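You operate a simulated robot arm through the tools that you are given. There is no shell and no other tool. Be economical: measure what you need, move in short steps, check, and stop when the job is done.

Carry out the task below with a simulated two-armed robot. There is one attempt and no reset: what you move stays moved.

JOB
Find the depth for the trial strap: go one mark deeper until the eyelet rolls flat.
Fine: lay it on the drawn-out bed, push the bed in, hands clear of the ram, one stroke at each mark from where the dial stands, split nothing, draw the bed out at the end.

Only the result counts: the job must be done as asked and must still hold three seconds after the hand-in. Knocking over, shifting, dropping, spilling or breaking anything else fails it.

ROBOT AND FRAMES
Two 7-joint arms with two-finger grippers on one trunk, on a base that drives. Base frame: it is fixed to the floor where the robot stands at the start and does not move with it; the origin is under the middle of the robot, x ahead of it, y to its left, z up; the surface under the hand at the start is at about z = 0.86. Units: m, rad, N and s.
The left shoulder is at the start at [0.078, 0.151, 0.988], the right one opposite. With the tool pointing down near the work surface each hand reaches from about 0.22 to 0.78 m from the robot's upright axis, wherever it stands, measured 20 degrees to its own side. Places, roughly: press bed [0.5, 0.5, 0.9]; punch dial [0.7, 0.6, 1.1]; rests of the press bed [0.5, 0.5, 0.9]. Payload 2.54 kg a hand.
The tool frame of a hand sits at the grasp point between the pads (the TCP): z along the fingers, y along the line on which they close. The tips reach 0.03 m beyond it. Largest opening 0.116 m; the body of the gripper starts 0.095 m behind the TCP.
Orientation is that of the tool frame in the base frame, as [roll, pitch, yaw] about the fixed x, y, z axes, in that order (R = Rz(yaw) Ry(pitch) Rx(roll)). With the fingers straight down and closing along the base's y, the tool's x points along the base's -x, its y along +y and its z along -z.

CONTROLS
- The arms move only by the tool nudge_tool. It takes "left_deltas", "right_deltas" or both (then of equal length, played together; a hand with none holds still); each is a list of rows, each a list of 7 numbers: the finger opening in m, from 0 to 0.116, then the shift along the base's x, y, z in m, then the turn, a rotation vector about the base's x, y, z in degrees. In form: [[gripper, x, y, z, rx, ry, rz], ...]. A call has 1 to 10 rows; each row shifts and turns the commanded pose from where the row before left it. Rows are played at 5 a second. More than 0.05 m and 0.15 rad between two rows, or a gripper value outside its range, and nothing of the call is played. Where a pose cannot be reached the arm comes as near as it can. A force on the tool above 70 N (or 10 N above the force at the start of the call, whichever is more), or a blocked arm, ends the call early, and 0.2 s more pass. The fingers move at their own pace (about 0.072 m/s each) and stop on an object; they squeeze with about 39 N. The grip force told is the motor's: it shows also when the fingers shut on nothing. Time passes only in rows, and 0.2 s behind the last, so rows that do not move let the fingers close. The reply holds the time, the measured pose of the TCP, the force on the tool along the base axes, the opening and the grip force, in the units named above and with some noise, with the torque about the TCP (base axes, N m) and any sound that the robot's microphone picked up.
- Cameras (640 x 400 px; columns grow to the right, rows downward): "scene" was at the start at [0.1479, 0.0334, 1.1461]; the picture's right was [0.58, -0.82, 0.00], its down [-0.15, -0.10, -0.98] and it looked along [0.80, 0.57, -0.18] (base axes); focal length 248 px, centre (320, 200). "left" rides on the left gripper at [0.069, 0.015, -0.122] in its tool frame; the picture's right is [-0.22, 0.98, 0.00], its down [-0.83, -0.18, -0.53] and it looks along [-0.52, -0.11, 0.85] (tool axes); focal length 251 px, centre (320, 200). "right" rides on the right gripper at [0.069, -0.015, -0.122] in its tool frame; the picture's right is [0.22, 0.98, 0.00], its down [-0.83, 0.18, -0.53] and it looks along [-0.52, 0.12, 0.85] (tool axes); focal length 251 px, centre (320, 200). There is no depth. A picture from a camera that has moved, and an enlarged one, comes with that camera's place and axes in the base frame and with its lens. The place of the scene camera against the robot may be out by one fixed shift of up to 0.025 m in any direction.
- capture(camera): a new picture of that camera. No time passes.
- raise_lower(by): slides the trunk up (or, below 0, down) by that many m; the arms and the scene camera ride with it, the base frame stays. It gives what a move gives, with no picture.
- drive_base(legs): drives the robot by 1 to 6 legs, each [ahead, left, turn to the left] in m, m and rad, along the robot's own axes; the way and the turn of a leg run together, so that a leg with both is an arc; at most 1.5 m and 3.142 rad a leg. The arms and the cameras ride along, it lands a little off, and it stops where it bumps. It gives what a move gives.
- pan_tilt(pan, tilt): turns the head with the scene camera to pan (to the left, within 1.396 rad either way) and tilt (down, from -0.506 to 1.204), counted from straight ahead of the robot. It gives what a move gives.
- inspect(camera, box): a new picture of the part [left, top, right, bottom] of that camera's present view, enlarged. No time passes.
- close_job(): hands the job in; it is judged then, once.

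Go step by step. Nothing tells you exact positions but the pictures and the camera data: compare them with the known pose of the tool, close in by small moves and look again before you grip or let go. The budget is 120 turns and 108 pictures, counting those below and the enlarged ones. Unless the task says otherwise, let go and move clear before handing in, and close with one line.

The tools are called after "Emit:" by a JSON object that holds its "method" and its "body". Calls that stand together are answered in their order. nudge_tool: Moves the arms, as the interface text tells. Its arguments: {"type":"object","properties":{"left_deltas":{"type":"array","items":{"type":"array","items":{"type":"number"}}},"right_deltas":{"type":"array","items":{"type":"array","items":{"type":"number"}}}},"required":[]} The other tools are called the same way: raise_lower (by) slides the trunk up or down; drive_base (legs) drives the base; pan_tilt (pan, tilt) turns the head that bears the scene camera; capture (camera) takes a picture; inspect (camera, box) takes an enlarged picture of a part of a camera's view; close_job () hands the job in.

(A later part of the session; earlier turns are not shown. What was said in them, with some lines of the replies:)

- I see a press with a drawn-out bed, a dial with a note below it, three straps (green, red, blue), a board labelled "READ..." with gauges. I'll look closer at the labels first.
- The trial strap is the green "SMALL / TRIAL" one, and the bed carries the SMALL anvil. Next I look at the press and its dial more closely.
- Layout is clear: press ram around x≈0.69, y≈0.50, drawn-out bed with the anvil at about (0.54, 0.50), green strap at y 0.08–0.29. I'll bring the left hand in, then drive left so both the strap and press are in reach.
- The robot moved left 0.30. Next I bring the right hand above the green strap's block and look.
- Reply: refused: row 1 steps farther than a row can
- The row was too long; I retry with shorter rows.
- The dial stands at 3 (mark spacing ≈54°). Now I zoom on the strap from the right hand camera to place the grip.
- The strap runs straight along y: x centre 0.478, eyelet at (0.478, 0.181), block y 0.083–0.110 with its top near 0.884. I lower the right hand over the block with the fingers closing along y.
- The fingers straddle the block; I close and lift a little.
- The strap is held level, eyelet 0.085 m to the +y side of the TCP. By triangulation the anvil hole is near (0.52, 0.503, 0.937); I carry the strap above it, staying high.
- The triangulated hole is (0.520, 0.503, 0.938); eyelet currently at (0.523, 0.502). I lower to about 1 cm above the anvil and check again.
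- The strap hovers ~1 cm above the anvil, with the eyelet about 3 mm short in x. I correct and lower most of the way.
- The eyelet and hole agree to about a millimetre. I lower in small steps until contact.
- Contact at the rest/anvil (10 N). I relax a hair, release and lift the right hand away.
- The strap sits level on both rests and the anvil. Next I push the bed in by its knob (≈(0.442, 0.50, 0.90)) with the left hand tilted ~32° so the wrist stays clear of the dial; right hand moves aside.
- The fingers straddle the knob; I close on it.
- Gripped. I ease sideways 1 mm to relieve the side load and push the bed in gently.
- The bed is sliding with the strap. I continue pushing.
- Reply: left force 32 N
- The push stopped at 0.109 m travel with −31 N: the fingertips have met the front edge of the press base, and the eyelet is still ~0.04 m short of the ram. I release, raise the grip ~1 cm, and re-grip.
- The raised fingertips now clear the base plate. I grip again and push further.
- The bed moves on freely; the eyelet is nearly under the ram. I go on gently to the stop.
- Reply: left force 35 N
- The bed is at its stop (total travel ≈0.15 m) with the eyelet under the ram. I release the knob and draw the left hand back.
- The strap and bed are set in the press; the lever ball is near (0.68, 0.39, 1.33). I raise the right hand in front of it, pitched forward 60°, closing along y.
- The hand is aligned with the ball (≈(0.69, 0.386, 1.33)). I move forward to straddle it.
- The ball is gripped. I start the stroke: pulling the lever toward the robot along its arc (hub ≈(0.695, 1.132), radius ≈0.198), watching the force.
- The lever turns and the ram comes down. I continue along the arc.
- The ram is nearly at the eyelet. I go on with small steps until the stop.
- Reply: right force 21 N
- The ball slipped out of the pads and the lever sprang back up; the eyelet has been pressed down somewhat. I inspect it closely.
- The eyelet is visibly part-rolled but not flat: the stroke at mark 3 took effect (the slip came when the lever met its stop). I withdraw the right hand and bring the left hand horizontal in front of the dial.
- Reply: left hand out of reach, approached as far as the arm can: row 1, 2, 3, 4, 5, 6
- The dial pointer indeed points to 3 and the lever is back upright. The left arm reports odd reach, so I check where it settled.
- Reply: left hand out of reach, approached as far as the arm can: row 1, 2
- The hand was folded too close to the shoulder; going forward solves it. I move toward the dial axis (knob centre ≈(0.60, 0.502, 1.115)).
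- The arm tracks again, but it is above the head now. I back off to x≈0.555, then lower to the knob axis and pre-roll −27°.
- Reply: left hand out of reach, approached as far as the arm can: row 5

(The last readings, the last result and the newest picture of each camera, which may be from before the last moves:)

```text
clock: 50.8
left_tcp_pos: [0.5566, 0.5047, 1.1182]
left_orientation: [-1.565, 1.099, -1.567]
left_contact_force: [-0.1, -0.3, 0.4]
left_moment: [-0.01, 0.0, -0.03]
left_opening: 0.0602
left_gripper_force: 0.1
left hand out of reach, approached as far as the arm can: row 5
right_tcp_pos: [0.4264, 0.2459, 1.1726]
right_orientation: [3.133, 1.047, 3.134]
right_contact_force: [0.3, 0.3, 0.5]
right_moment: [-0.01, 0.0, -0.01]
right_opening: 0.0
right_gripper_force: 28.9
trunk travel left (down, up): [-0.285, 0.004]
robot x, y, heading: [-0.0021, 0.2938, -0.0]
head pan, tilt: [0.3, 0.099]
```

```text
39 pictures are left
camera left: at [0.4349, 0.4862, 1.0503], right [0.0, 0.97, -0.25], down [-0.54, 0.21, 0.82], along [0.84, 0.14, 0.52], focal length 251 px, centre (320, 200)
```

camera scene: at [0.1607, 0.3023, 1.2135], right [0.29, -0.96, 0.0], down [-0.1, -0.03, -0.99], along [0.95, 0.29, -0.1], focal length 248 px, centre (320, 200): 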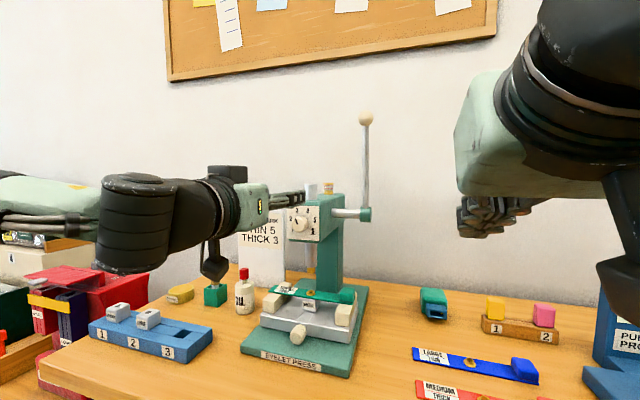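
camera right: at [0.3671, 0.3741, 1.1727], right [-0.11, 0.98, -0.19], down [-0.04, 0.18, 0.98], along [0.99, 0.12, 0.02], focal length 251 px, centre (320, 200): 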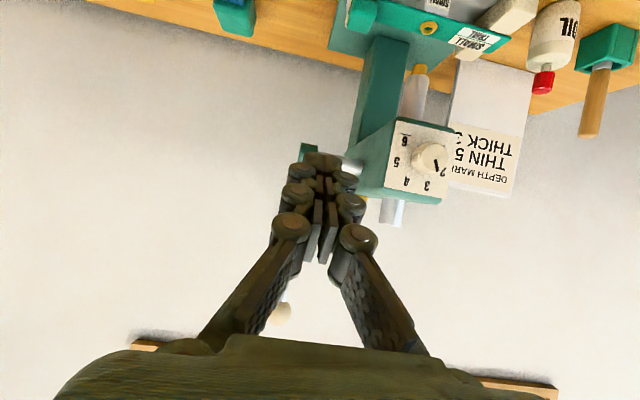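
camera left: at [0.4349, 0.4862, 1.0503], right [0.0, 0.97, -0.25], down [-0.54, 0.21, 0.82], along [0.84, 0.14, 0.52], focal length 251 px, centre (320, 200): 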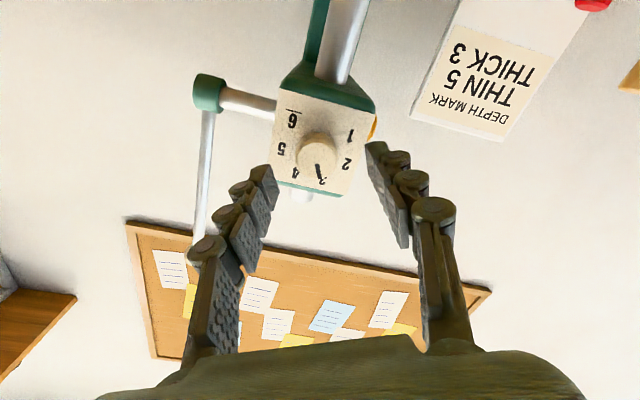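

The hand is aligned with the knob axis, ready rolled −27°. I advance onto the knob.

Emit:
{"method": "nudge_tool", "body": {"left_deltas": [[0.06, 0.015, -0.001, -0.003, 0, 0, 0], [0.06, 0.01, 0, 0, 0, 0, 0], [0.06, 0.005, 0, 0, 0, 0, 0], [0.06, 0, 0, 0, 0, 0, 0]]}}

Emit:
{"method": "inspect", "body": {"camera": "left", "box": [200, 60, 440, 240]}}

Emit:
{"method": "inspect", "body": {"camera": "scene", "box": [220, 160, 380, 260]}}

```text
clock: 51.8
left_tcp_pos: [0.5877, 0.5039, 1.1152]
left_orientation: [-1.567, 1.102, -1.567]
left_contact_force: [-1.3, 0.1, -0.2]
left_moment: [0.0, -0.02, -0.03]
left_opening: 0.0598
left_gripper_force: 0.0
right_tcp_pos: [0.4272, 0.2451, 1.1704]
right_orientation: [3.133, 1.047, 3.134]
right_contact_force: [-0.7, 0.5, 0.0]
right_moment: [-0.03, -0.03, 0.01]
right_opening: 0.0
right_gripper_force: 29.0
trunk travel left (down, up): [-0.285, 0.004]
robot x, y, heading: [-0.0021, 0.2969, -0.002]
head pan, tilt: [0.3, 0.099]
```

```text
2.22 times, centred on (320, 150) of left
camera zoom: at [0.4646, 0.4856, 1.0476], right [0.0, 0.97, -0.25], down [-0.54, 0.21, 0.82], along [0.84, 0.13, 0.52], focal length 559 px, centre (320, 311)
```

zoom: 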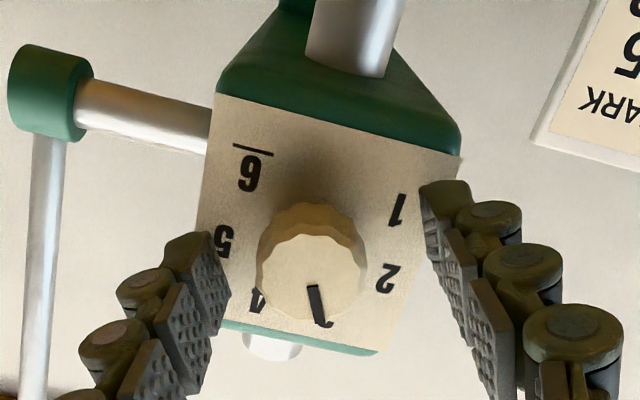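

```text
4.00 times, centred on (300, 210) of scene
camera zoom: at [0.1602, 0.3022, 1.2136], right [0.29, -0.96, 0.0], down [-0.09, -0.03, -1.0], along [0.95, 0.29, -0.1], focal length 991 px, centre (400, 160)
```

zoom: 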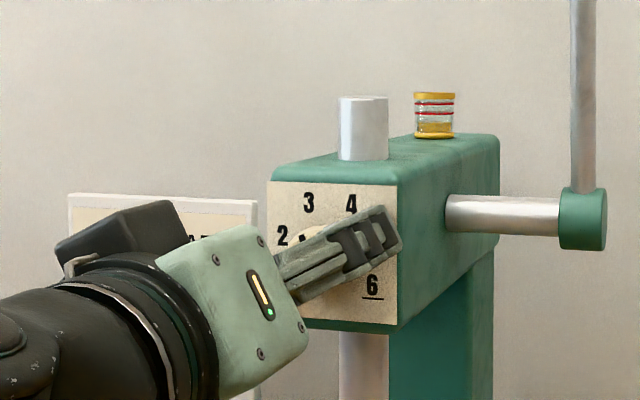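

Emit:
{"method": "nudge_tool", "body": {"left_deltas": [[0.06, 0.003, -0.003, 0.001, 0, 0, 0], [0.03, 0, 0, 0, 0, 0, 0], [0.0, 0, 0, 0, 0, 0, 0], [0.0, 0, 0, 0, 0, 0, 0]]}}

Emit:
{"method": "inspect", "body": {"camera": "left", "box": [200, 60, 440, 240]}}

```text
clock: 52.8
left_tcp_pos: [0.5903, 0.5017, 1.1162]
left_orientation: [-1.569, 1.1, -1.567]
left_contact_force: [-1.5, 0.3, 0.1]
left_moment: [0.01, -0.01, 0.0]
left_opening: 0.0292
left_gripper_force: 45.0
right_tcp_pos: [0.4271, 0.2446, 1.1716]
right_orientation: [3.132, 1.048, 3.136]
right_contact_force: [-0.2, -0.8, -0.3]
right_moment: [-0.02, 0.02, -0.01]
right_opening: 0.0
right_gripper_force: 28.5
trunk travel left (down, up): [-0.285, 0.004]
robot x, y, heading: [0.0025, 0.2928, -0.005]
head pan, tilt: [0.3, 0.099]
```

```text
2.22 times, centred on (320, 150) of left
camera zoom: at [0.4677, 0.4829, 1.0486], right [0.0, 0.97, -0.25], down [-0.53, 0.21, 0.82], along [0.84, 0.13, 0.52], focal length 559 px, centre (320, 311)
```

zoom: 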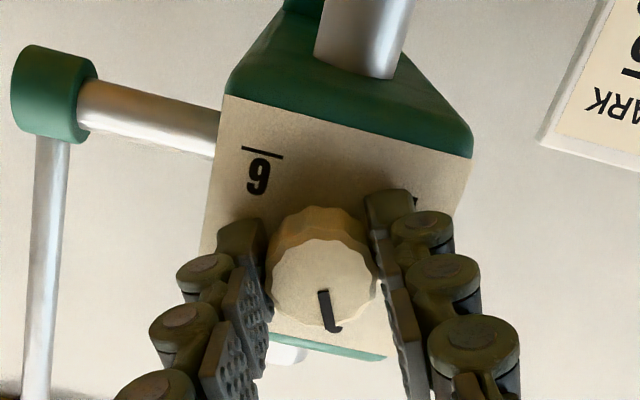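

Gripped cleanly. I turn the knob one mark (≈54° clockwise, +x).

Emit:
{"method": "nudge_tool", "body": {"left_deltas": [[0.0, 0, 0, 0, 7, 0, 0], [0.0, 0, 0, 0, 8, 0, 0], [0.0, 0, 0, 0, 8, 0, 0], [0.0, 0, 0, 0, 8, 0, 0], [0.0, 0, 0, 0, 8, 0, 0], [0.0, 0, 0, 0, 8, 0, 0], [0.0, 0, 0, 0, 7, 0, 0], [0.0, 0, 0, 0, 0, 0, 0]]}}

Emit:
{"method": "inspect", "body": {"camera": "left", "box": [200, 60, 440, 240]}}

```text
clock: 54.6
left_tcp_pos: [0.5896, 0.5019, 1.115]
left_orientation: [1.566, 1.1, 1.572]
left_contact_force: [0.2, 13.9, -0.7]
left_moment: [0.0, 0.09, 0.48]
left_opening: 0.029
left_gripper_force: 44.8
right_tcp_pos: [0.427, 0.2474, 1.1726]
right_orientation: [3.135, 1.047, 3.138]
right_contact_force: [-0.5, -0.4, 0.2]
right_moment: [0.02, 0.02, 0.01]
right_opening: 0.0
right_gripper_force: 28.3
trunk travel left (down, up): [-0.285, 0.004]
robot x, y, heading: [0.001, 0.2946, 0.001]
head pan, tilt: [0.3, 0.099]
```

```text
2.22 times, centred on (320, 150) of left
camera zoom: at [0.4676, 0.5466, 1.0623], right [0.0, 0.77, 0.64], down [-0.53, -0.54, 0.65], along [0.85, -0.34, 0.41], focal length 559 px, centre (320, 311)
```

zoom: 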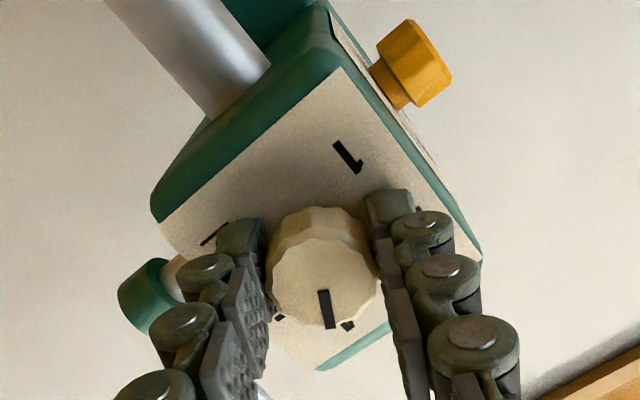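

The knob followed. I release, back off and read the dial.

Emit:
{"method": "nudge_tool", "body": {"left_deltas": [[0.03, 0, 0.001, 0, 0, 0, 0], [0.06, 0, 0, 0, 0, 0, 0], [0.06, 0, 0, 0, 0, 0, 0], [0.06, -0.015, 0, 0, 0, 0, 0], [0.06, -0.018, 0, 0, 0, 0, 0], [0.06, 0, 0.03, 0, 0, 0, 0], [0.06, 0, 0.04, 0, 0, 0, 0], [0.06, 0, 0.04, 0, 0, 0, 0], [0.06, 0, 0, 0, 0, 0, 0]]}}

Emit:
{"method": "inspect", "body": {"camera": "scene", "box": [220, 160, 380, 260]}}

```text
clock: 56.6
left_tcp_pos: [0.5552, 0.6086, 1.1193]
left_orientation: [1.567, 1.097, 1.568]
left_contact_force: [0.2, -0.5, 0.6]
left_moment: [-0.03, 0.01, 0.01]
left_opening: 0.06
left_gripper_force: 0.0
right_tcp_pos: [0.4267, 0.2451, 1.1716]
right_orientation: [3.133, 1.047, 3.134]
right_contact_force: [0.9, -0.7, 0.0]
right_moment: [-0.01, 0.0, -0.01]
right_opening: 0.0001
right_gripper_force: 28.5
trunk travel left (down, up): [-0.285, 0.004]
robot x, y, heading: [0.0005, 0.2956, -0.005]
head pan, tilt: [0.3, 0.099]
```

```text
4.00 times, centred on (300, 210) of scene
camera zoom: at [0.1602, 0.3018, 1.2137], right [0.29, -0.96, 0.0], down [-0.09, -0.03, -1.0], along [0.95, 0.29, -0.1], focal length 991 px, centre (400, 160)
```

zoom: 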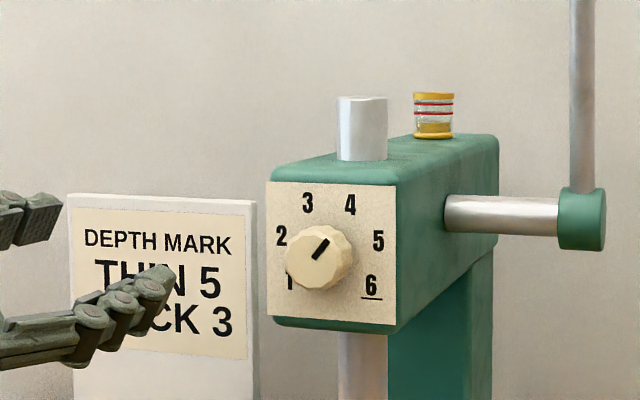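

The dial now reads 4. I take the right hand back to the lever ball, left hand moves further aside.

Emit:
{"method": "nudge_tool", "body": {"right_deltas": [[0.07, 0.0206, 0.0284, 0.0318, 0, 0, 0], [0.07, 0.0206, 0.0284, 0.0318, 0, 0, 0], [0.07, 0.0206, 0.0284, 0.0318, 0, 0, 0], [0.07, 0.0206, 0.0284, 0.0318, 0, 0, 0], [0.07, 0.0206, 0.0284, 0.0318, 0, 0, 0], [0.07, 0.04, 0, 0, 0, 0, 0], [0.07, 0.04, 0, 0, 0, 0, 0], [0.07, 0.04, 0, 0, 0, 0, 0], [0.07, 0.034, 0, 0, 0, 0, 0], [0.07, 0, 0, 0, 0, 0, 0]], "left_deltas": [[0.06, 0, 0.03, 0, 0, 0, 0], [0.06, 0, 0.03, 0, 0, 0, 0], [0.06, 0, 0, 0, 0, 0, 0], [0.06, 0, 0, 0, 0, 0, 0], [0.06, 0, 0, 0, 0, 0, 0], [0.06, 0, 0, 0, 0, 0, 0], [0.06, 0, 0, 0, 0, 0, 0], [0.06, 0, 0, 0, 0, 0, 0], [0.06, 0, 0, 0, 0, 0, 0], [0.06, 0, 0, 0, 0, 0, 0]]}}

Emit:
{"method": "capture", "body": {"camera": "right"}}

```text
clock: 58.8
left_tcp_pos: [0.555, 0.6683, 1.1174]
left_orientation: [1.567, 1.097, 1.566]
left_contact_force: [0.0, -0.2, 1.1]
left_moment: [-0.03, -0.03, -0.01]
left_opening: 0.0599
left_gripper_force: 0.1
right_tcp_pos: [0.6879, 0.3869, 1.3347]
right_orientation: [3.134, 1.049, 3.134]
right_contact_force: [0.8, -0.4, 0.7]
right_moment: [-0.01, 0.01, 0.02]
right_opening: 0.07
right_gripper_force: 0.1
trunk travel left (down, up): [-0.285, 0.004]
robot x, y, heading: [-0.001, 0.2985, -0.003]
head pan, tilt: [0.3, 0.099]
```

```text
33 pictures are left
camera right: at [0.5472, 0.3721, 1.3355], right [-0.11, 0.98, -0.18], down [-0.05, 0.18, 0.98], along [0.99, 0.11, 0.03], focal length 251 px, centre (320, 200)
```

right: 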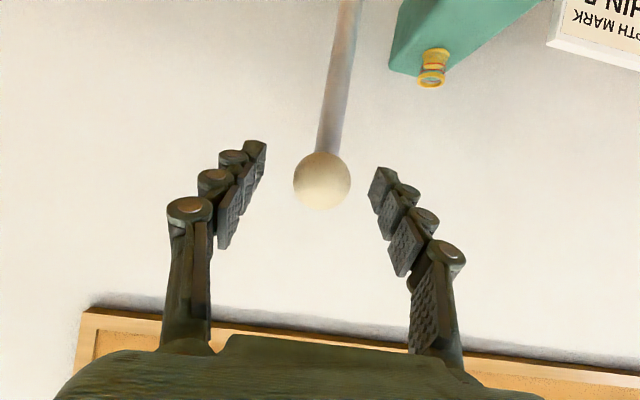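

Emit:
{"method": "nudge_tool", "body": {"right_deltas": [[0.06, -0.005, 0, -0.006, 0, 0, 0], [0.03, 0, 0, 0, 0, 0, 0], [0.0, 0, 0, 0, 0, 0, 0], [0.0, -0.01, 0, -0.001, 0, 0, 0], [0.0, -0.018, 0, -0.003, 0, 0, 0], [0.0, -0.018, 0, -0.0045, 0, 0, 0], [0.0, -0.025, 0, -0.0088, 0, 0, 0], [0.0, -0.0235, 0, -0.0125, 0, 0, 0], [0.0, -0.0216, 0, -0.0157, 0, 0, 0]]}}

Emit:
{"method": "nudge_tool", "body": {"right_deltas": [[0.0, -0.0191, 0, -0.0185, 0, 0, 0], [0.0, -0.0164, 0, -0.021, 0, 0, 0], [0.0, -0.0071, 0, -0.0113, 0, 0, 0], [0.0, -0.0063, 0, -0.0118, 0, 0, 0]]}}

Emit:
{"method": "inspect", "body": {"camera": "scene", "box": [260, 180, 380, 340]}}

```text
clock: 60.8
left_tcp_pos: [0.5593, 0.6673, 1.1171]
left_orientation: [1.579, 1.096, 1.577]
left_contact_force: [-0.2, 0.0, -0.1]
left_moment: [0.0, 0.01, -0.02]
left_opening: 0.0599
left_gripper_force: 0.0
right_tcp_pos: [0.5685, 0.3872, 1.2805]
right_orientation: [3.132, 1.044, 3.129]
right_contact_force: [19.7, -10.0, -11.9]
right_moment: [-0.05, -0.93, 0.03]
right_opening: 0.0303
right_gripper_force: 44.8
trunk travel left (down, up): [-0.285, 0.004]
robot x, y, heading: [0.0025, 0.2955, -0.004]
head pan, tilt: [0.3, 0.099]
```

```text
clock: 61.8
left_tcp_pos: [0.5569, 0.6657, 1.1165]
left_orientation: [1.573, 1.096, 1.571]
left_contact_force: [0.1, -0.6, 0.8]
left_moment: [-0.02, 0.0, 0.02]
left_opening: 0.0599
left_gripper_force: 0.1
right_tcp_pos: [0.5164, 0.3863, 1.2207]
right_orientation: [3.127, 1.047, 3.126]
right_contact_force: [15.5, -16.8, 1.6]
right_moment: [-0.09, -1.33, -0.23]
right_opening: 0.0301
right_gripper_force: 45.6
trunk travel left (down, up): [-0.285, 0.004]
robot x, y, heading: [-0.001, 0.2967, -0.004]
head pan, tilt: [0.3, 0.099]
```

```text
2.50 times, centred on (320, 260) of scene
camera zoom: at [0.1623, 0.2997, 1.2134], right [0.29, -0.96, 0.0], down [-0.1, -0.03, -0.99], along [0.95, 0.29, -0.1], focal length 620 px, centre (320, 50)
```

zoom: 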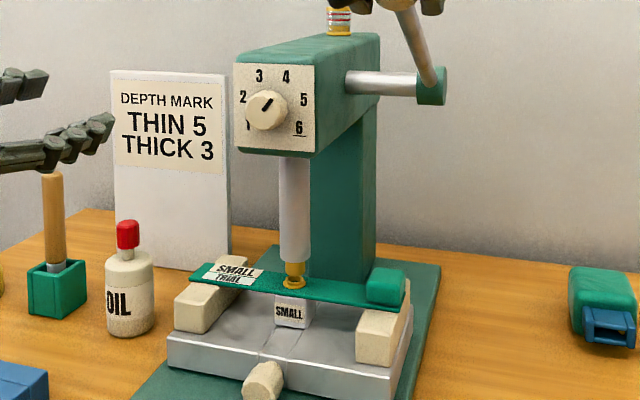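

The ram is on the eyelet again. I continue in small steps to the stop, checking the load.

Emit:
{"method": "nudge_tool", "body": {"right_deltas": [[0.0, -0.003, -0.001, -0.0075, 0, 0, 0], [0.0, -0.0025, -0.001, -0.0075, 0, 0, 0]]}}

Emit:
{"method": "nudge_tool", "body": {"right_deltas": [[0.0, -0.001, 0, -0.006, 0, 0, 0]]}}

```text
clock: 62.4
left_tcp_pos: [0.557, 0.6677, 1.1187]
left_orientation: [1.569, 1.097, 1.568]
left_contact_force: [0.1, 0.4, 0.0]
left_moment: [0.01, 0.0, -0.01]
left_opening: 0.06
left_gripper_force: 0.1
right_tcp_pos: [0.5082, 0.3864, 1.206]
right_orientation: [3.127, 1.049, 3.132]
right_contact_force: [10.7, -9.4, 6.8]
right_moment: [-0.05, -1.4, -0.07]
right_opening: 0.0302
right_gripper_force: 45.2
trunk travel left (down, up): [-0.285, 0.004]
robot x, y, heading: [-0.0002, 0.2944, -0.0]
head pan, tilt: [0.3, 0.099]
```

```text
clock: 62.8
left_tcp_pos: [0.554, 0.6673, 1.1185]
left_orientation: [1.565, 1.096, 1.567]
left_contact_force: [-0.1, 0.2, 0.8]
left_moment: [-0.03, -0.01, -0.01]
left_opening: 0.0599
left_gripper_force: 0.0
right_tcp_pos: [0.5057, 0.3866, 1.2]
right_orientation: [3.128, 1.052, 3.132]
right_contact_force: [4.3, -7.1, 10.9]
right_moment: [-0.01, -1.42, -0.02]
right_opening: 0.0305
right_gripper_force: 44.6
trunk travel left (down, up): [-0.285, 0.004]
robot x, y, heading: [-0.0, 0.2982, -0.002]
head pan, tilt: [0.3, 0.099]
```

Emit:
{"method": "nudge_tool", "body": {"right_deltas": [[0.0, 0, 0, -0.005, 0, -4, 0], [0.0, 0, 0, -0.005, 0, -4, 0]]}}

Emit:
{"method": "inspect", "body": {"camera": "scene", "box": [280, 210, 370, 330]}}

```text
clock: 63.4
left_tcp_pos: [0.555, 0.6693, 1.1181]
left_orientation: [1.565, 1.097, 1.565]
left_contact_force: [-0.9, -0.2, -0.3]
left_moment: [0.0, 0.0, -0.02]
left_opening: 0.0599
left_gripper_force: 0.1
right_tcp_pos: [0.5051, 0.3877, 1.1898]
right_orientation: [3.128, 1.191, 3.131]
right_contact_force: [-6.9, -2.5, 12.2]
right_moment: [-0.07, 0.96, -0.01]
right_opening: 0.0301
right_gripper_force: 45.1
trunk travel left (down, up): [-0.285, 0.004]
robot x, y, heading: [-0.0016, 0.2964, -0.0]
head pan, tilt: [0.3, 0.099]
```

```text
3.33 times, centred on (325, 270) of scene
camera zoom: at [0.1585, 0.3017, 1.214], right [0.29, -0.96, 0.0], down [-0.09, -0.03, -1.0], along [0.95, 0.29, -0.1], focal length 826 px, centre (303, -33)
```

zoom: 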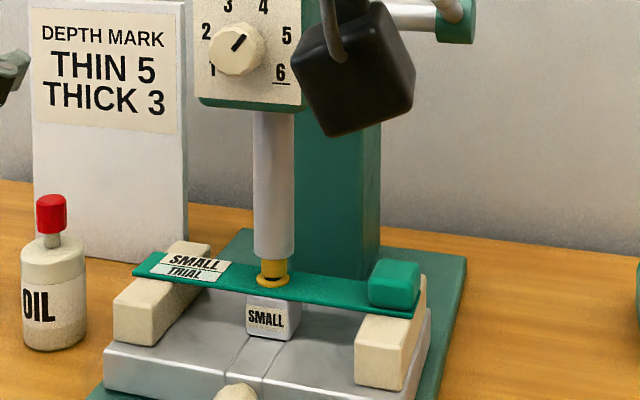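

Emit:
{"method": "nudge_tool", "body": {"right_deltas": [[0.0, -0.001, 0, -0.005, 0, -2, 0], [0.0, -0.001, 0, -0.005, 0, -2, 0]]}}

Emit:
{"method": "nudge_tool", "body": {"right_deltas": [[0.0, 0, 0, -0.005, 0, -2, 0]]}}

```text
clock: 64.0
left_tcp_pos: [0.5537, 0.6688, 1.1194]
left_orientation: [1.564, 1.098, 1.565]
left_contact_force: [-0.5, -1.1, 0.6]
left_moment: [0.0, 0.01, -0.03]
left_opening: 0.0597
left_gripper_force: 0.1
right_tcp_pos: [0.5032, 0.3861, 1.1812]
right_orientation: [3.114, 1.267, 3.114]
right_contact_force: [-1.2, -0.6, 25.6]
right_moment: [0.03, 0.23, 0.02]
right_opening: 0.0302
right_gripper_force: 45.0
trunk travel left (down, up): [-0.285, 0.004]
robot x, y, heading: [-0.0028, 0.2953, -0.002]
head pan, tilt: [0.3, 0.099]
```

```text
clock: 64.4
left_tcp_pos: [0.5543, 0.6681, 1.1183]
left_orientation: [1.563, 1.097, 1.562]
left_contact_force: [1.4, 0.5, 0.7]
left_moment: [-0.01, 0.05, 0.0]
left_opening: 0.0603
left_gripper_force: 0.0
right_tcp_pos: [0.5041, 0.3864, 1.1776]
right_orientation: [3.114, 1.301, 3.113]
right_contact_force: [-1.3, -1.9, 29.4]
right_moment: [-0.02, 0.06, -0.05]
right_opening: 0.0302
right_gripper_force: 45.1
trunk travel left (down, up): [-0.285, 0.004]
robot x, y, heading: [-0.0019, 0.2956, 0.0]
head pan, tilt: [0.3, 0.099]
```

Emit:
{"method": "nudge_tool", "body": {"right_deltas": [[0.0, 0, 0, -0.004, 0, -2, 0], [0.0, 0, 0, -0.004, 0, -2, 0]]}}

Emit:
{"method": "inspect", "body": {"camera": "scene", "box": [290, 270, 340, 310]}}

```text
clock: 65.0
left_tcp_pos: [0.5554, 0.6705, 1.1167]
left_orientation: [1.567, 1.097, 1.567]
left_contact_force: [-0.9, -0.7, 0.8]
left_moment: [0.01, 0.0, 0.07]
left_opening: 0.0599
left_gripper_force: 0.1
right_tcp_pos: [0.5046, 0.3864, 1.1631]
right_orientation: [-3.142, 1.358, -3.138]
right_contact_force: [-0.4, 0.6, 0.5]
right_moment: [-0.02, -0.02, 0.02]
right_opening: 0.0002
right_gripper_force: 28.6
trunk travel left (down, up): [-0.285, 0.004]
robot x, y, heading: [0.0002, 0.2951, 0.001]
head pan, tilt: [0.3, 0.099]
```

```text
10.00 times, centred on (315, 290) of scene
camera zoom: at [0.1598, 0.3021, 1.2133], right [0.29, -0.96, 0.0], down [-0.09, -0.03, -1.0], along [0.95, 0.29, -0.1], focal length 2478 px, centre (370, -700)
```

zoom: 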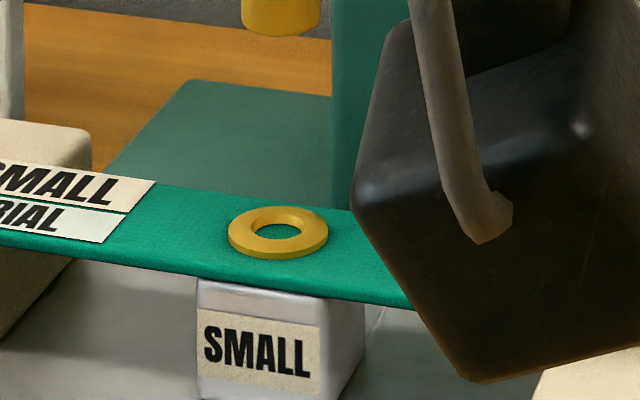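

The ball slipped only at the hard stop again; the eyelet is now a flat, unsplit ring at mark 4, so no deeper stroke. I withdraw the right hand and bring the left hand back to its tilted pose for drawing the bed out.

Emit:
{"method": "nudge_tool", "body": {"right_deltas": [[0.0, -0.03, 0, 0, 0, 0, 0], [0.0, -0.03, -0.02, 0, 0, 0, 0], [0.0, -0.02, -0.04, 0.0, 0, 0, 0], [0.0, 0.0, -0.04, 0.0, 0, 0, 0], [0.0, 0, -0.04, 0, 0, 0, 0], [0.0, 0, -0.04, 0, 0, 0, 0]], "left_deltas": [[0.06, 0, 0, 0, -7, 0, 0], [0.06, 0, 0, 0, -7, 0, 0], [0.06, 0, 0, 0, -7, 0, 0], [0.06, 0, 0, 0, -6, 0, 0], [0.06, 0, 0, 0, 0, 0, 0], [0.06, 0, 0, 0, 0, 0, 0]]}}

Emit:
{"method": "nudge_tool", "body": {"left_deltas": [[0.06, 0, 0, 0.01, 0, 8.286, 0], [0.06, 0, 0, 0.01, 0, 8.286, 0], [0.06, -0.01, 0, 0, 0, 8.286, 0], [0.06, -0.01, 0, 0, 0, 8.286, 0], [0.06, -0.02, 0, 0, 0, 8.286, 0], [0.06, -0.02, -0.02, 0, 0, 8.286, 0], [0.06, -0.02, -0.02, -0.01, 0, 8.286, 0], [0.06, 0, 0, 0, 0, 0, 0]]}}

Emit:
{"method": "capture", "body": {"camera": "scene"}}

```text
clock: 66.4
left_tcp_pos: [0.5559, 0.6695, 1.1187]
left_orientation: [-2.699, 1.571, -2.699]
left_contact_force: [0.3, 0.4, -0.8]
left_moment: [-0.01, 0.03, 0.01]
left_opening: 0.0599
left_gripper_force: 0.0
right_tcp_pos: [0.433, 0.2134, 1.1728]
right_orientation: [3.128, 1.356, 3.125]
right_contact_force: [0.3, -0.5, 0.0]
right_moment: [0.04, 0.0, 0.0]
right_opening: 0.0002
right_gripper_force: 28.3
right hand out of reach, approached as far as the arm can: row 6
trunk travel left (down, up): [-0.285, 0.004]
robot x, y, heading: [0.0001, 0.2994, -0.007]
head pan, tilt: [0.3, 0.099]
```

```text
clock: 68.2
left_tcp_pos: [0.476, 0.6286, 1.1274]
left_orientation: [-3.141, 0.557, 3.141]
left_contact_force: [-0.4, -0.9, 0.1]
left_moment: [-0.01, -0.01, 0.01]
left_opening: 0.0601
left_gripper_force: 0.0
right_tcp_pos: [0.4337, 0.2132, 1.1742]
right_orientation: [3.121, 1.357, 3.115]
right_contact_force: [0.2, -0.1, -1.0]
right_moment: [0.0, 0.02, 0.02]
right_opening: 0.0002
right_gripper_force: 28.8
trunk travel left (down, up): [-0.285, 0.004]
robot x, y, heading: [-0.0029, 0.294, -0.003]
head pan, tilt: [0.3, 0.099]
```

```text
29 pictures are left
camera scene: at [0.1623, 0.2907, 1.2178], right [0.17, -0.99, 0.0], down [-0.05, -0.01, -1.0], along [0.98, 0.17, -0.05], focal length 248 px, centre (320, 200)
```

scene: 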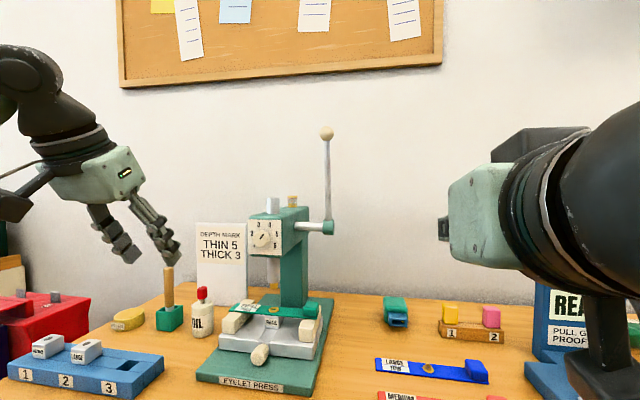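

The right wrist nudged the camera head (pan shifted); I move that hand forward and pitch it down. Then the left hand goes to the bed knob.

Emit:
{"method": "nudge_tool", "body": {"right_deltas": [[0.0, 0.03, 0, 0, 0, 6, 0], [0.0, 0.03, -0.01, 0, 0, 8, 0], [0.0, 0.01, -0.02, 0, 0, 8, 0], [0.0, 0, -0.02, 0, 0, 8, 0], [0.0, 0, 0, 0, 0, 8, 0], [0.0, 0, 0, 0, 0, 0, 0]], "left_deltas": [[0.06, 0, -0.025, -0.02, 0, 0, 0], [0.06, 0, -0.035, -0.02, 0, 0, 0], [0.06, 0.004, -0.035, -0.02, 0, 0, 0], [0.06, 0.01, -0.03, -0.02, 0, 0, 0], [0.06, 0, 0, -0.02, 0, 0, 0], [0.06, 0, 0, 0, 0, 0, 0]]}}

Emit:
{"method": "pan_tilt", "body": {"pan": 0.3, "tilt": 0.3}}

Emit:
{"method": "capture", "body": {"camera": "scene"}}

Emit:
{"method": "capture", "body": {"camera": "left"}}

```text
clock: 69.6
left_tcp_pos: [0.4891, 0.5036, 1.0283]
left_orientation: [3.14, 0.561, 3.14]
left_contact_force: [0.1, -0.4, 0.5]
left_moment: [0.02, 0.01, 0.02]
left_opening: 0.0601
left_gripper_force: 0.1
right_tcp_pos: [0.5014, 0.1629, 1.1744]
right_orientation: [3.136, 0.697, 3.137]
right_contact_force: [-0.3, -0.3, -0.4]
right_moment: [-0.02, 0.0, 0.02]
right_opening: 0.0
right_gripper_force: 28.7
trunk travel left (down, up): [-0.285, 0.004]
robot x, y, heading: [0.0014, 0.2967, -0.002]
head pan, tilt: [0.3, 0.099]
```

```text
clock: 70.4
left_tcp_pos: [0.4892, 0.5055, 1.0305]
left_orientation: [3.14, 0.56, 3.139]
left_contact_force: [-1.1, -0.5, 0.4]
left_moment: [-0.01, 0.02, 0.0]
left_opening: 0.0602
left_gripper_force: 0.1
right_tcp_pos: [0.5017, 0.163, 1.1744]
right_orientation: [3.136, 0.699, 3.138]
right_contact_force: [0.1, 0.2, 0.6]
right_moment: [0.0, -0.04, -0.04]
right_opening: 0.0
right_gripper_force: 28.7
trunk travel left (down, up): [-0.285, 0.004]
robot x, y, heading: [0.0013, 0.2981, -0.003]
head pan, tilt: [0.3, 0.3]
```

```text
28 pictures are left
camera scene: at [0.1615, 0.3026, 1.195], right [0.29, -0.96, 0.0], down [-0.28, -0.09, -0.96], along [0.91, 0.28, -0.3], focal length 248 px, centre (320, 200)
```

scene: 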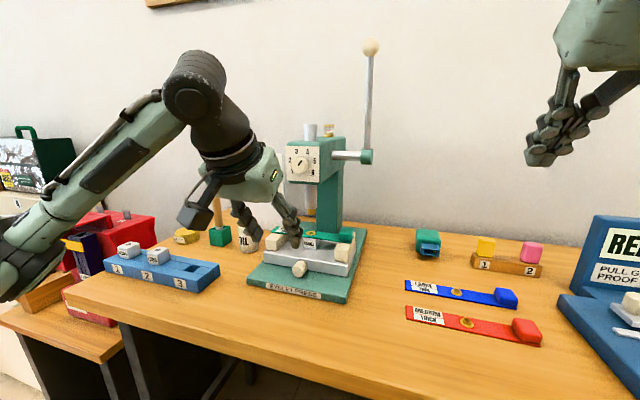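

```text
27 pictures are left
camera left: at [0.3656, 0.5197, 1.0963], right [0.18, 0.98, 0.12], down [0.42, -0.18, 0.89], along [0.89, -0.11, -0.44], focal length 251 px, centre (320, 200)
```

left: 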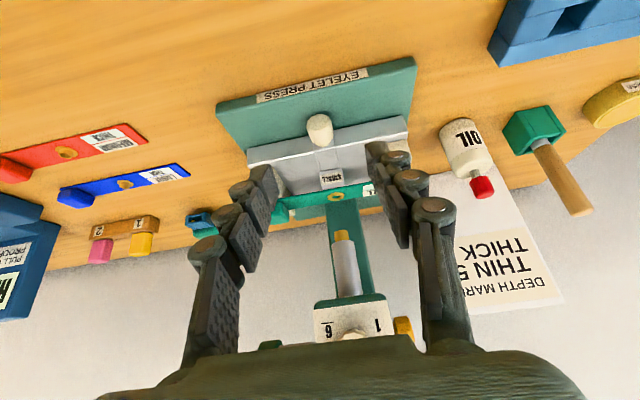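

Emit:
{"method": "nudge_tool", "body": {"left_deltas": [[0.06, 0.022, -0.001, -0.027, 0, 0, 0], [0.06, 0.022, -0.001, -0.027, 0, 0, 0], [0.06, 0.024, 0, -0.027, 0, 0, 0], [0.06, 0.022, 0, -0.026, 0, 0, 0], [0.06, 0, 0, 0, 0, 0, 0]]}}

Emit:
{"method": "inspect", "body": {"camera": "scene", "box": [230, 200, 370, 300]}}

Emit:
{"method": "inspect", "body": {"camera": "left", "box": [220, 60, 460, 240]}}

```text
clock: 71.6
left_tcp_pos: [0.5796, 0.5043, 0.9191]
left_orientation: [3.14, 0.56, 3.14]
left_contact_force: [1.1, 0.1, -0.1]
left_moment: [0.0, -0.01, -0.01]
left_opening: 0.0598
left_gripper_force: 0.2
right_tcp_pos: [0.5012, 0.1631, 1.1732]
right_orientation: [3.138, 0.7, 3.135]
right_contact_force: [-0.1, -0.3, 0.0]
right_moment: [0.05, -0.02, 0.01]
right_opening: 0.0
right_gripper_force: 28.8
trunk travel left (down, up): [-0.285, 0.004]
robot x, y, heading: [0.0023, 0.2968, -0.001]
head pan, tilt: [0.3, 0.3]
```

```text
4.00 times, centred on (300, 250) of scene
camera zoom: at [0.1614, 0.3026, 1.195], right [0.29, -0.96, 0.0], down [-0.28, -0.09, -0.96], along [0.91, 0.28, -0.3], focal length 991 px, centre (400, 0)
```

zoom: 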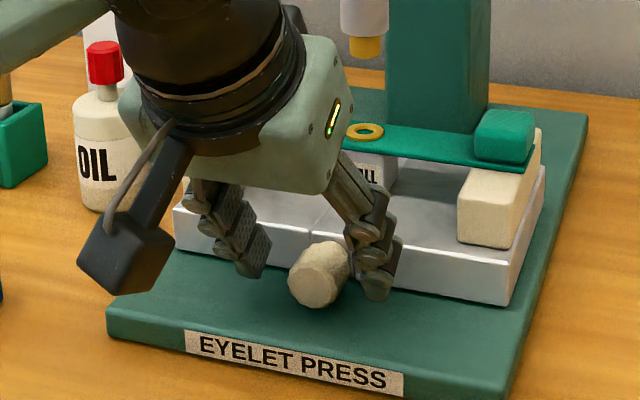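

```text
2.22 times, centred on (340, 150) of left
camera zoom: at [0.4565, 0.5188, 0.9868], right [0.18, 0.98, 0.11], down [0.42, -0.18, 0.89], along [0.89, -0.12, -0.44], focal length 559 px, centre (276, 311)
```

zoom: 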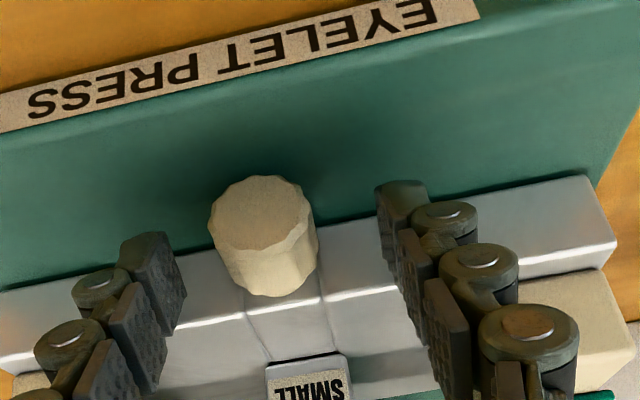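

I grip the knob and begin drawing the bed out gently.

Emit:
{"method": "nudge_tool", "body": {"left_deltas": [[0.03, 0, -0.003, 0, 0, 0, 0], [0.0, 0, 0, 0, 0, 0, 0], [0.0, 0, 0, 0, 0, 0, 0], [0.0, -0.003, 0, 0, 0, 0, 0], [0.0, -0.006, 0, 0, 0, 0, 0], [0.0, -0.01, 0, 0, 0, 0, 0], [0.0, -0.01, 0, 0, 0, 0, 0], [0.0, -0.01, 0, 0, 0, 0, 0], [0.0, -0.008, 0, 0, 0, 0, 0], [0.0, -0.004, 0, 0, 0, 0, 0]]}}

Emit:
{"method": "inspect", "body": {"camera": "scene", "box": [200, 180, 380, 300]}}

```text
clock: 73.8
left_tcp_pos: [0.5301, 0.5009, 0.9188]
left_orientation: [-3.141, 0.561, 3.141]
left_contact_force: [2.7, 13.7, 4.8]
left_moment: [0.42, -0.14, 0.38]
left_opening: 0.0273
left_gripper_force: 44.8
right_tcp_pos: [0.5014, 0.1646, 1.1746]
right_orientation: [3.138, 0.699, 3.137]
right_contact_force: [-0.2, -0.1, -0.6]
right_moment: [0.0, 0.02, 0.03]
right_opening: 0.0
right_gripper_force: 28.6
trunk travel left (down, up): [-0.285, 0.004]
robot x, y, heading: [-0.0012, 0.2967, -0.005]
head pan, tilt: [0.3, 0.3]
```

```text
3.33 times, centred on (290, 240) of scene
camera zoom: at [0.1613, 0.3036, 1.195], right [0.29, -0.96, 0.0], down [-0.28, -0.09, -0.96], along [0.91, 0.28, -0.3], focal length 826 px, centre (420, 67)
```

zoom: 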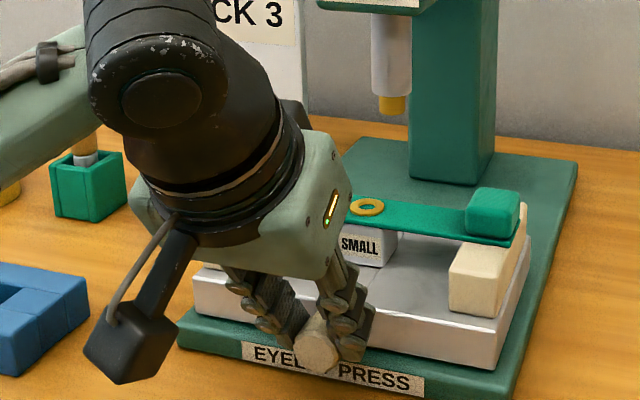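

The bed slides out with the strap in place. I continue the remaining ~0.10 m.

Emit:
{"method": "nudge_tool", "body": {"left_deltas": [[0.0, -0.004, 0.001, 0, 0, 0, 0], [0.0, -0.008, 0, 0, 0, 0, 0], [0.0, -0.011, 0, 0, 0, 0, 0], [0.0, -0.012, 0, 0, 0, 0, 0], [0.0, -0.012, 0, 0, 0, 0, 0], [0.0, -0.012, 0, 0, 0, 0, 0], [0.0, -0.012, 0, 0, 0, 0, 0], [0.0, -0.01, 0, 0, 0, 0, 0], [0.0, -0.006, 0, 0, 0, 0, 0], [0.0, -0.003, 0, 0, 0, 0, 0]]}}

Emit:
{"method": "nudge_tool", "body": {"left_deltas": [[0.0, -0.004, 0, 0, 0, 0, 0], [0.0, -0.003, 0, 0, 0, 0, 0], [0.0, -0.002, 0, 0, 0, 0, 0], [0.0, 0, 0, 0, 0, 0, 0]]}}

Emit:
{"method": "capture", "body": {"camera": "scene"}}

```text
clock: 76.0
left_tcp_pos: [0.4444, 0.5013, 0.9209]
left_orientation: [-3.141, 0.559, 3.14]
left_contact_force: [2.1, 12.0, 0.5]
left_moment: [0.22, -1.24, 0.13]
left_opening: 0.0271
left_gripper_force: 44.8
left hand out of reach, approached as far as the arm can: row 10
right_tcp_pos: [0.5021, 0.1645, 1.1734]
right_orientation: [3.138, 0.698, 3.14]
right_contact_force: [-0.6, 0.8, 0.1]
right_moment: [0.05, 0.03, 0.0]
right_opening: 0.0
right_gripper_force: 28.5
trunk travel left (down, up): [-0.285, 0.004]
robot x, y, heading: [-0.0008, 0.2962, -0.003]
head pan, tilt: [0.3, 0.3]
```

```text
clock: 77.0
left_tcp_pos: [0.4453, 0.5012, 0.9189]
left_orientation: [-3.14, 0.553, 3.138]
left_contact_force: [2.2, 8.9, -0.3]
left_moment: [0.2, -0.96, 0.08]
left_opening: 0.0269
left_gripper_force: 44.8
left hand out of reach, approached as far as the arm can: row 1, 2
right_tcp_pos: [0.5012, 0.1635, 1.1741]
right_orientation: [3.138, 0.698, 3.139]
right_contact_force: [-0.6, -0.4, -0.4]
right_moment: [-0.01, 0.0, 0.0]
right_opening: 0.0
right_gripper_force: 28.7
trunk travel left (down, up): [-0.285, 0.004]
robot x, y, heading: [-0.0008, 0.2943, -0.001]
head pan, tilt: [0.3, 0.3]
```

```text
23 pictures are left
camera scene: at [0.1616, 0.3033, 1.1949], right [0.29, -0.96, 0.0], down [-0.28, -0.09, -0.96], along [0.91, 0.28, -0.3], focal length 248 px, centre (320, 200)
```

scene: 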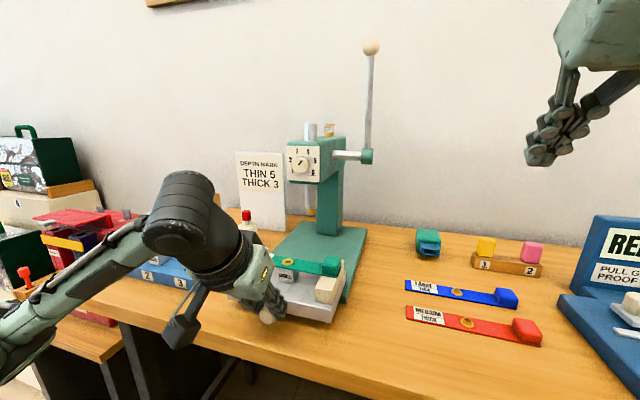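

The arm is at its folding limit with ~1.2 cm still to draw. I release the knob, drive the base back a little and re-grip.

Emit:
{"method": "nudge_tool", "body": {"left_deltas": [[0.03, 0, 0.001, 0, 0, 0, 0], [0.06, 0, 0, 0, 0, 0, 0], [0.06, 0, 0, 0, 0, 0, 0]]}}

Emit:
{"method": "drive_base", "body": {"legs": [[-0.1, 0, 0]]}}

Emit:
{"method": "capture", "body": {"camera": "left"}}

```text
clock: 77.8
left_tcp_pos: [0.4444, 0.5007, 0.9217]
left_orientation: [3.14, 0.559, 3.139]
left_contact_force: [0.3, 0.0, 0.5]
left_moment: [0.01, -0.01, -0.02]
left_opening: 0.0599
left_gripper_force: 0.0
right_tcp_pos: [0.5017, 0.1627, 1.1736]
right_orientation: [3.135, 0.699, 3.136]
right_contact_force: [-0.2, -0.3, -0.7]
right_moment: [0.0, -0.01, 0.0]
right_opening: 0.0
right_gripper_force: 28.6
trunk travel left (down, up): [-0.285, 0.004]
robot x, y, heading: [0.0016, 0.2937, -0.003]
head pan, tilt: [0.3, 0.3]
```

```text
clock: 78.9
left_tcp_pos: [0.3473, 0.501, 0.9228]
left_orientation: [3.14, 0.557, 3.139]
left_contact_force: [-1.4, 0.3, 0.2]
left_moment: [0.0, -0.03, 0.01]
left_opening: 0.0601
left_gripper_force: 0.1
right_tcp_pos: [0.4024, 0.1632, 1.1738]
right_orientation: [3.137, 0.7, 3.136]
right_contact_force: [-0.2, 0.2, -0.4]
right_moment: [-0.01, -0.04, 0.01]
right_opening: 0.0001
right_gripper_force: 28.2
trunk travel left (down, up): [-0.285, 0.004]
robot x, y, heading: [-0.0972, 0.2937, -0.005]
head pan, tilt: [0.3, 0.3]
```

```text
22 pictures are left
camera left: at [0.2229, 0.5166, 0.989], right [0.18, 0.98, 0.11], down [0.42, -0.18, 0.89], along [0.89, -0.12, -0.44], focal length 251 px, centre (320, 200)
```

left: 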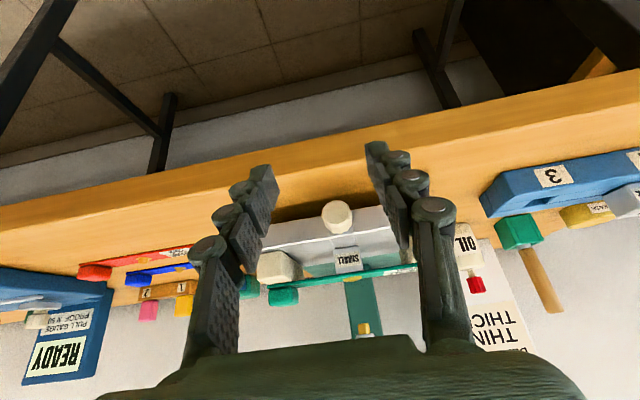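

Emit:
{"method": "nudge_tool", "body": {"left_deltas": [[0.06, 0.035, 0.001, 0, 0, 0, 0], [0.06, 0.035, 0, -0.002, 0, 0, 0], [0.06, 0.027, 0, -0.003, 0, 0, 0], [0.03, 0, 0, 0, 0, 0, 0], [0.0, 0, 0, 0, 0, 0, 0], [0.0, 0, 0, 0, 0, 0, 0]]}}

Emit:
{"method": "nudge_tool", "body": {"left_deltas": [[0.0, -0.003, 0, 0, 0, 0, 0], [0.0, -0.003, 0, 0, 0, 0, 0], [0.0, -0.003, 0, 0, 0, 0, 0], [0.0, -0.002, 0, 0, 0, 0, 0], [0.0, 0, 0, 0, 0, 0, 0]]}}

Emit:
{"method": "capture", "body": {"camera": "scene"}}

```text
clock: 80.3
left_tcp_pos: [0.4453, 0.5019, 0.9177]
left_orientation: [-3.14, 0.559, 3.139]
left_contact_force: [1.3, -5.2, -0.9]
left_moment: [-0.12, -0.1, -0.2]
left_opening: 0.0272
left_gripper_force: 44.7
right_tcp_pos: [0.4024, 0.1628, 1.175]
right_orientation: [3.136, 0.698, 3.139]
right_contact_force: [-0.3, -0.5, 0.7]
right_moment: [0.02, 0.02, -0.03]
right_opening: 0.0003
right_gripper_force: 28.8
trunk travel left (down, up): [-0.285, 0.004]
robot x, y, heading: [-0.0974, 0.2983, -0.001]
head pan, tilt: [0.3, 0.3]
```

```text
clock: 81.5
left_tcp_pos: [0.4313, 0.5014, 0.9173]
left_orientation: [3.14, 0.56, 3.14]
left_contact_force: [3.1, -3.8, 5.9]
left_moment: [-0.13, 0.04, -0.05]
left_opening: 0.0269
left_gripper_force: 44.9
right_tcp_pos: [0.4031, 0.1631, 1.1745]
right_orientation: [3.135, 0.699, 3.136]
right_contact_force: [0.3, -0.3, 0.7]
right_moment: [-0.02, 0.03, 0.01]
right_opening: 0.0
right_gripper_force: 28.8
trunk travel left (down, up): [-0.285, 0.004]
robot x, y, heading: [-0.0984, 0.2967, -0.008]
head pan, tilt: [0.3, 0.3]
```

```text
21 pictures are left
camera scene: at [0.063, 0.3022, 1.195], right [0.29, -0.96, 0.0], down [-0.28, -0.09, -0.96], along [0.91, 0.28, -0.3], focal length 248 px, centre (320, 200)
```

scene: 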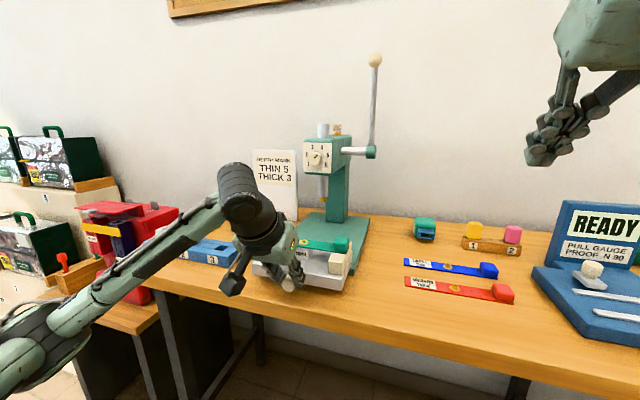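

Not yet at the outward stop; I draw a little more until the load rises.

Emit:
{"method": "nudge_tool", "body": {"left_deltas": [[0.0, -0.002, 0, 0, 0, 0, 0], [0.0, -0.002, 0, 0, 0, 0, 0], [0.0, -0.001, 0, 0, 0, 0, 0]]}}

```text
clock: 82.3
left_tcp_pos: [0.4302, 0.5013, 0.9166]
left_orientation: [3.141, 0.56, -3.141]
left_contact_force: [19.4, -4.9, 6.4]
left_moment: [-0.13, -0.34, -0.09]
left_opening: 0.0269
left_gripper_force: 45.1
right_tcp_pos: [0.4041, 0.1617, 1.1738]
right_orientation: [3.135, 0.699, 3.134]
right_contact_force: [-0.6, -0.1, -0.2]
right_moment: [0.0, -0.01, 0.01]
right_opening: 0.0
right_gripper_force: 28.5
trunk travel left (down, up): [-0.285, 0.004]
robot x, y, heading: [-0.098, 0.2969, -0.004]
head pan, tilt: [0.3, 0.3]
```

The load rose to 19 N: outward stop reached. I ease off, release, and back the hand away, then check everything.

Emit:
{"method": "nudge_tool", "body": {"left_deltas": [[0.0, 0.003, 0, 0, 0, 0, 0], [0.03, 0, 0, 0, 0, 0, 0], [0.06, 0, 0, 0, 0, 0, 0], [0.06, -0.02, 0, 0.02, 0, 0, 0], [0.06, -0.02, 0, 0.035, 0, 0, 0], [0.06, 0, 0.03, 0.035, 0, 0, 0], [0.06, 0, 0.04, 0.02, 0, 0, 0], [0.06, 0, 0.04, 0.0, 0, 0, 0], [0.06, 0, 0.04, 0.0, 0, 0, 0]]}}

Emit:
{"method": "capture", "body": {"camera": "scene"}}

Emit:
{"method": "inspect", "body": {"camera": "scene", "box": [240, 120, 400, 300]}}

Emit:
{"method": "inspect", "body": {"camera": "scene", "box": [280, 220, 370, 290]}}

```text
clock: 84.3
left_tcp_pos: [0.388, 0.6504, 1.0257]
left_orientation: [3.141, 0.557, 3.137]
left_contact_force: [0.0, -0.3, -0.2]
left_moment: [0.01, -0.01, 0.0]
left_opening: 0.06
left_gripper_force: 0.0
right_tcp_pos: [0.4044, 0.163, 1.1751]
right_orientation: [3.137, 0.699, 3.137]
right_contact_force: [0.3, 0.1, -0.3]
right_moment: [0.0, 0.0, -0.06]
right_opening: 0.0
right_gripper_force: 28.3
trunk travel left (down, up): [-0.285, 0.004]
robot x, y, heading: [-0.0952, 0.2989, -0.005]
head pan, tilt: [0.3, 0.3]
```

```text
20 pictures are left
camera scene: at [0.0629, 0.3031, 1.195], right [0.29, -0.96, 0.0], down [-0.28, -0.09, -0.96], along [0.91, 0.28, -0.3], focal length 248 px, centre (320, 200)
```

scene: 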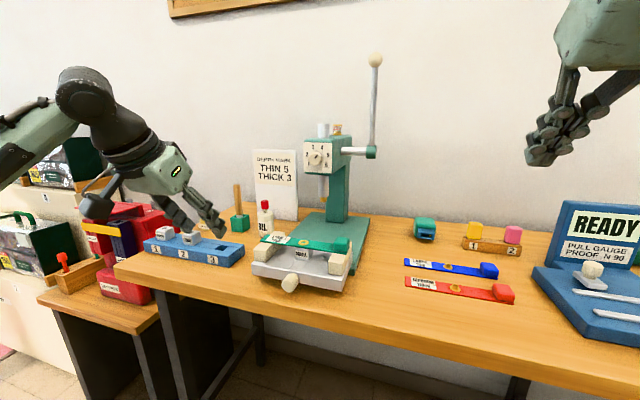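

```text
2.22 times, centred on (320, 210) of scene
camera zoom: at [0.0629, 0.3031, 1.195], right [0.29, -0.96, 0.0], down [-0.28, -0.09, -0.96], along [0.91, 0.28, -0.3], focal length 551 px, centre (320, 178)
```

zoom: 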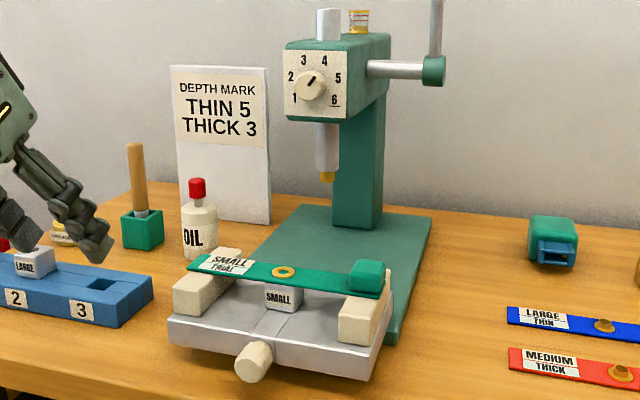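

```text
5.71 times, centred on (325, 255) of scene
camera zoom: at [0.0629, 0.3031, 1.195], right [0.29, -0.96, 0.0], down [-0.28, -0.09, -0.96], along [0.91, 0.28, -0.3], focal length 1416 px, centre (291, -114)
```

zoom: 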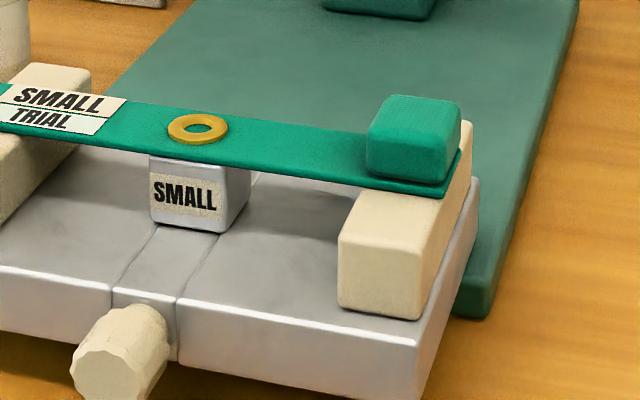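

The eyelet is rolled flat and unsplit, the strap lies on the drawn-out bed, the dial stands at 4, the lever is up and both hands are clear. I hand in.

Emit:
{"method": "close_job", "body": {}}

```text
The job is handed in.
```

The trial strap's depth is mark 4. The stroke at 3 left the eyelet part-rolled, and the one at 4 rolled it flat and unsplit. The lever slipped from the grip at the end of both strokes and sprang back up. The bed is drawn out with the strap on it, and the dial stands at 4.
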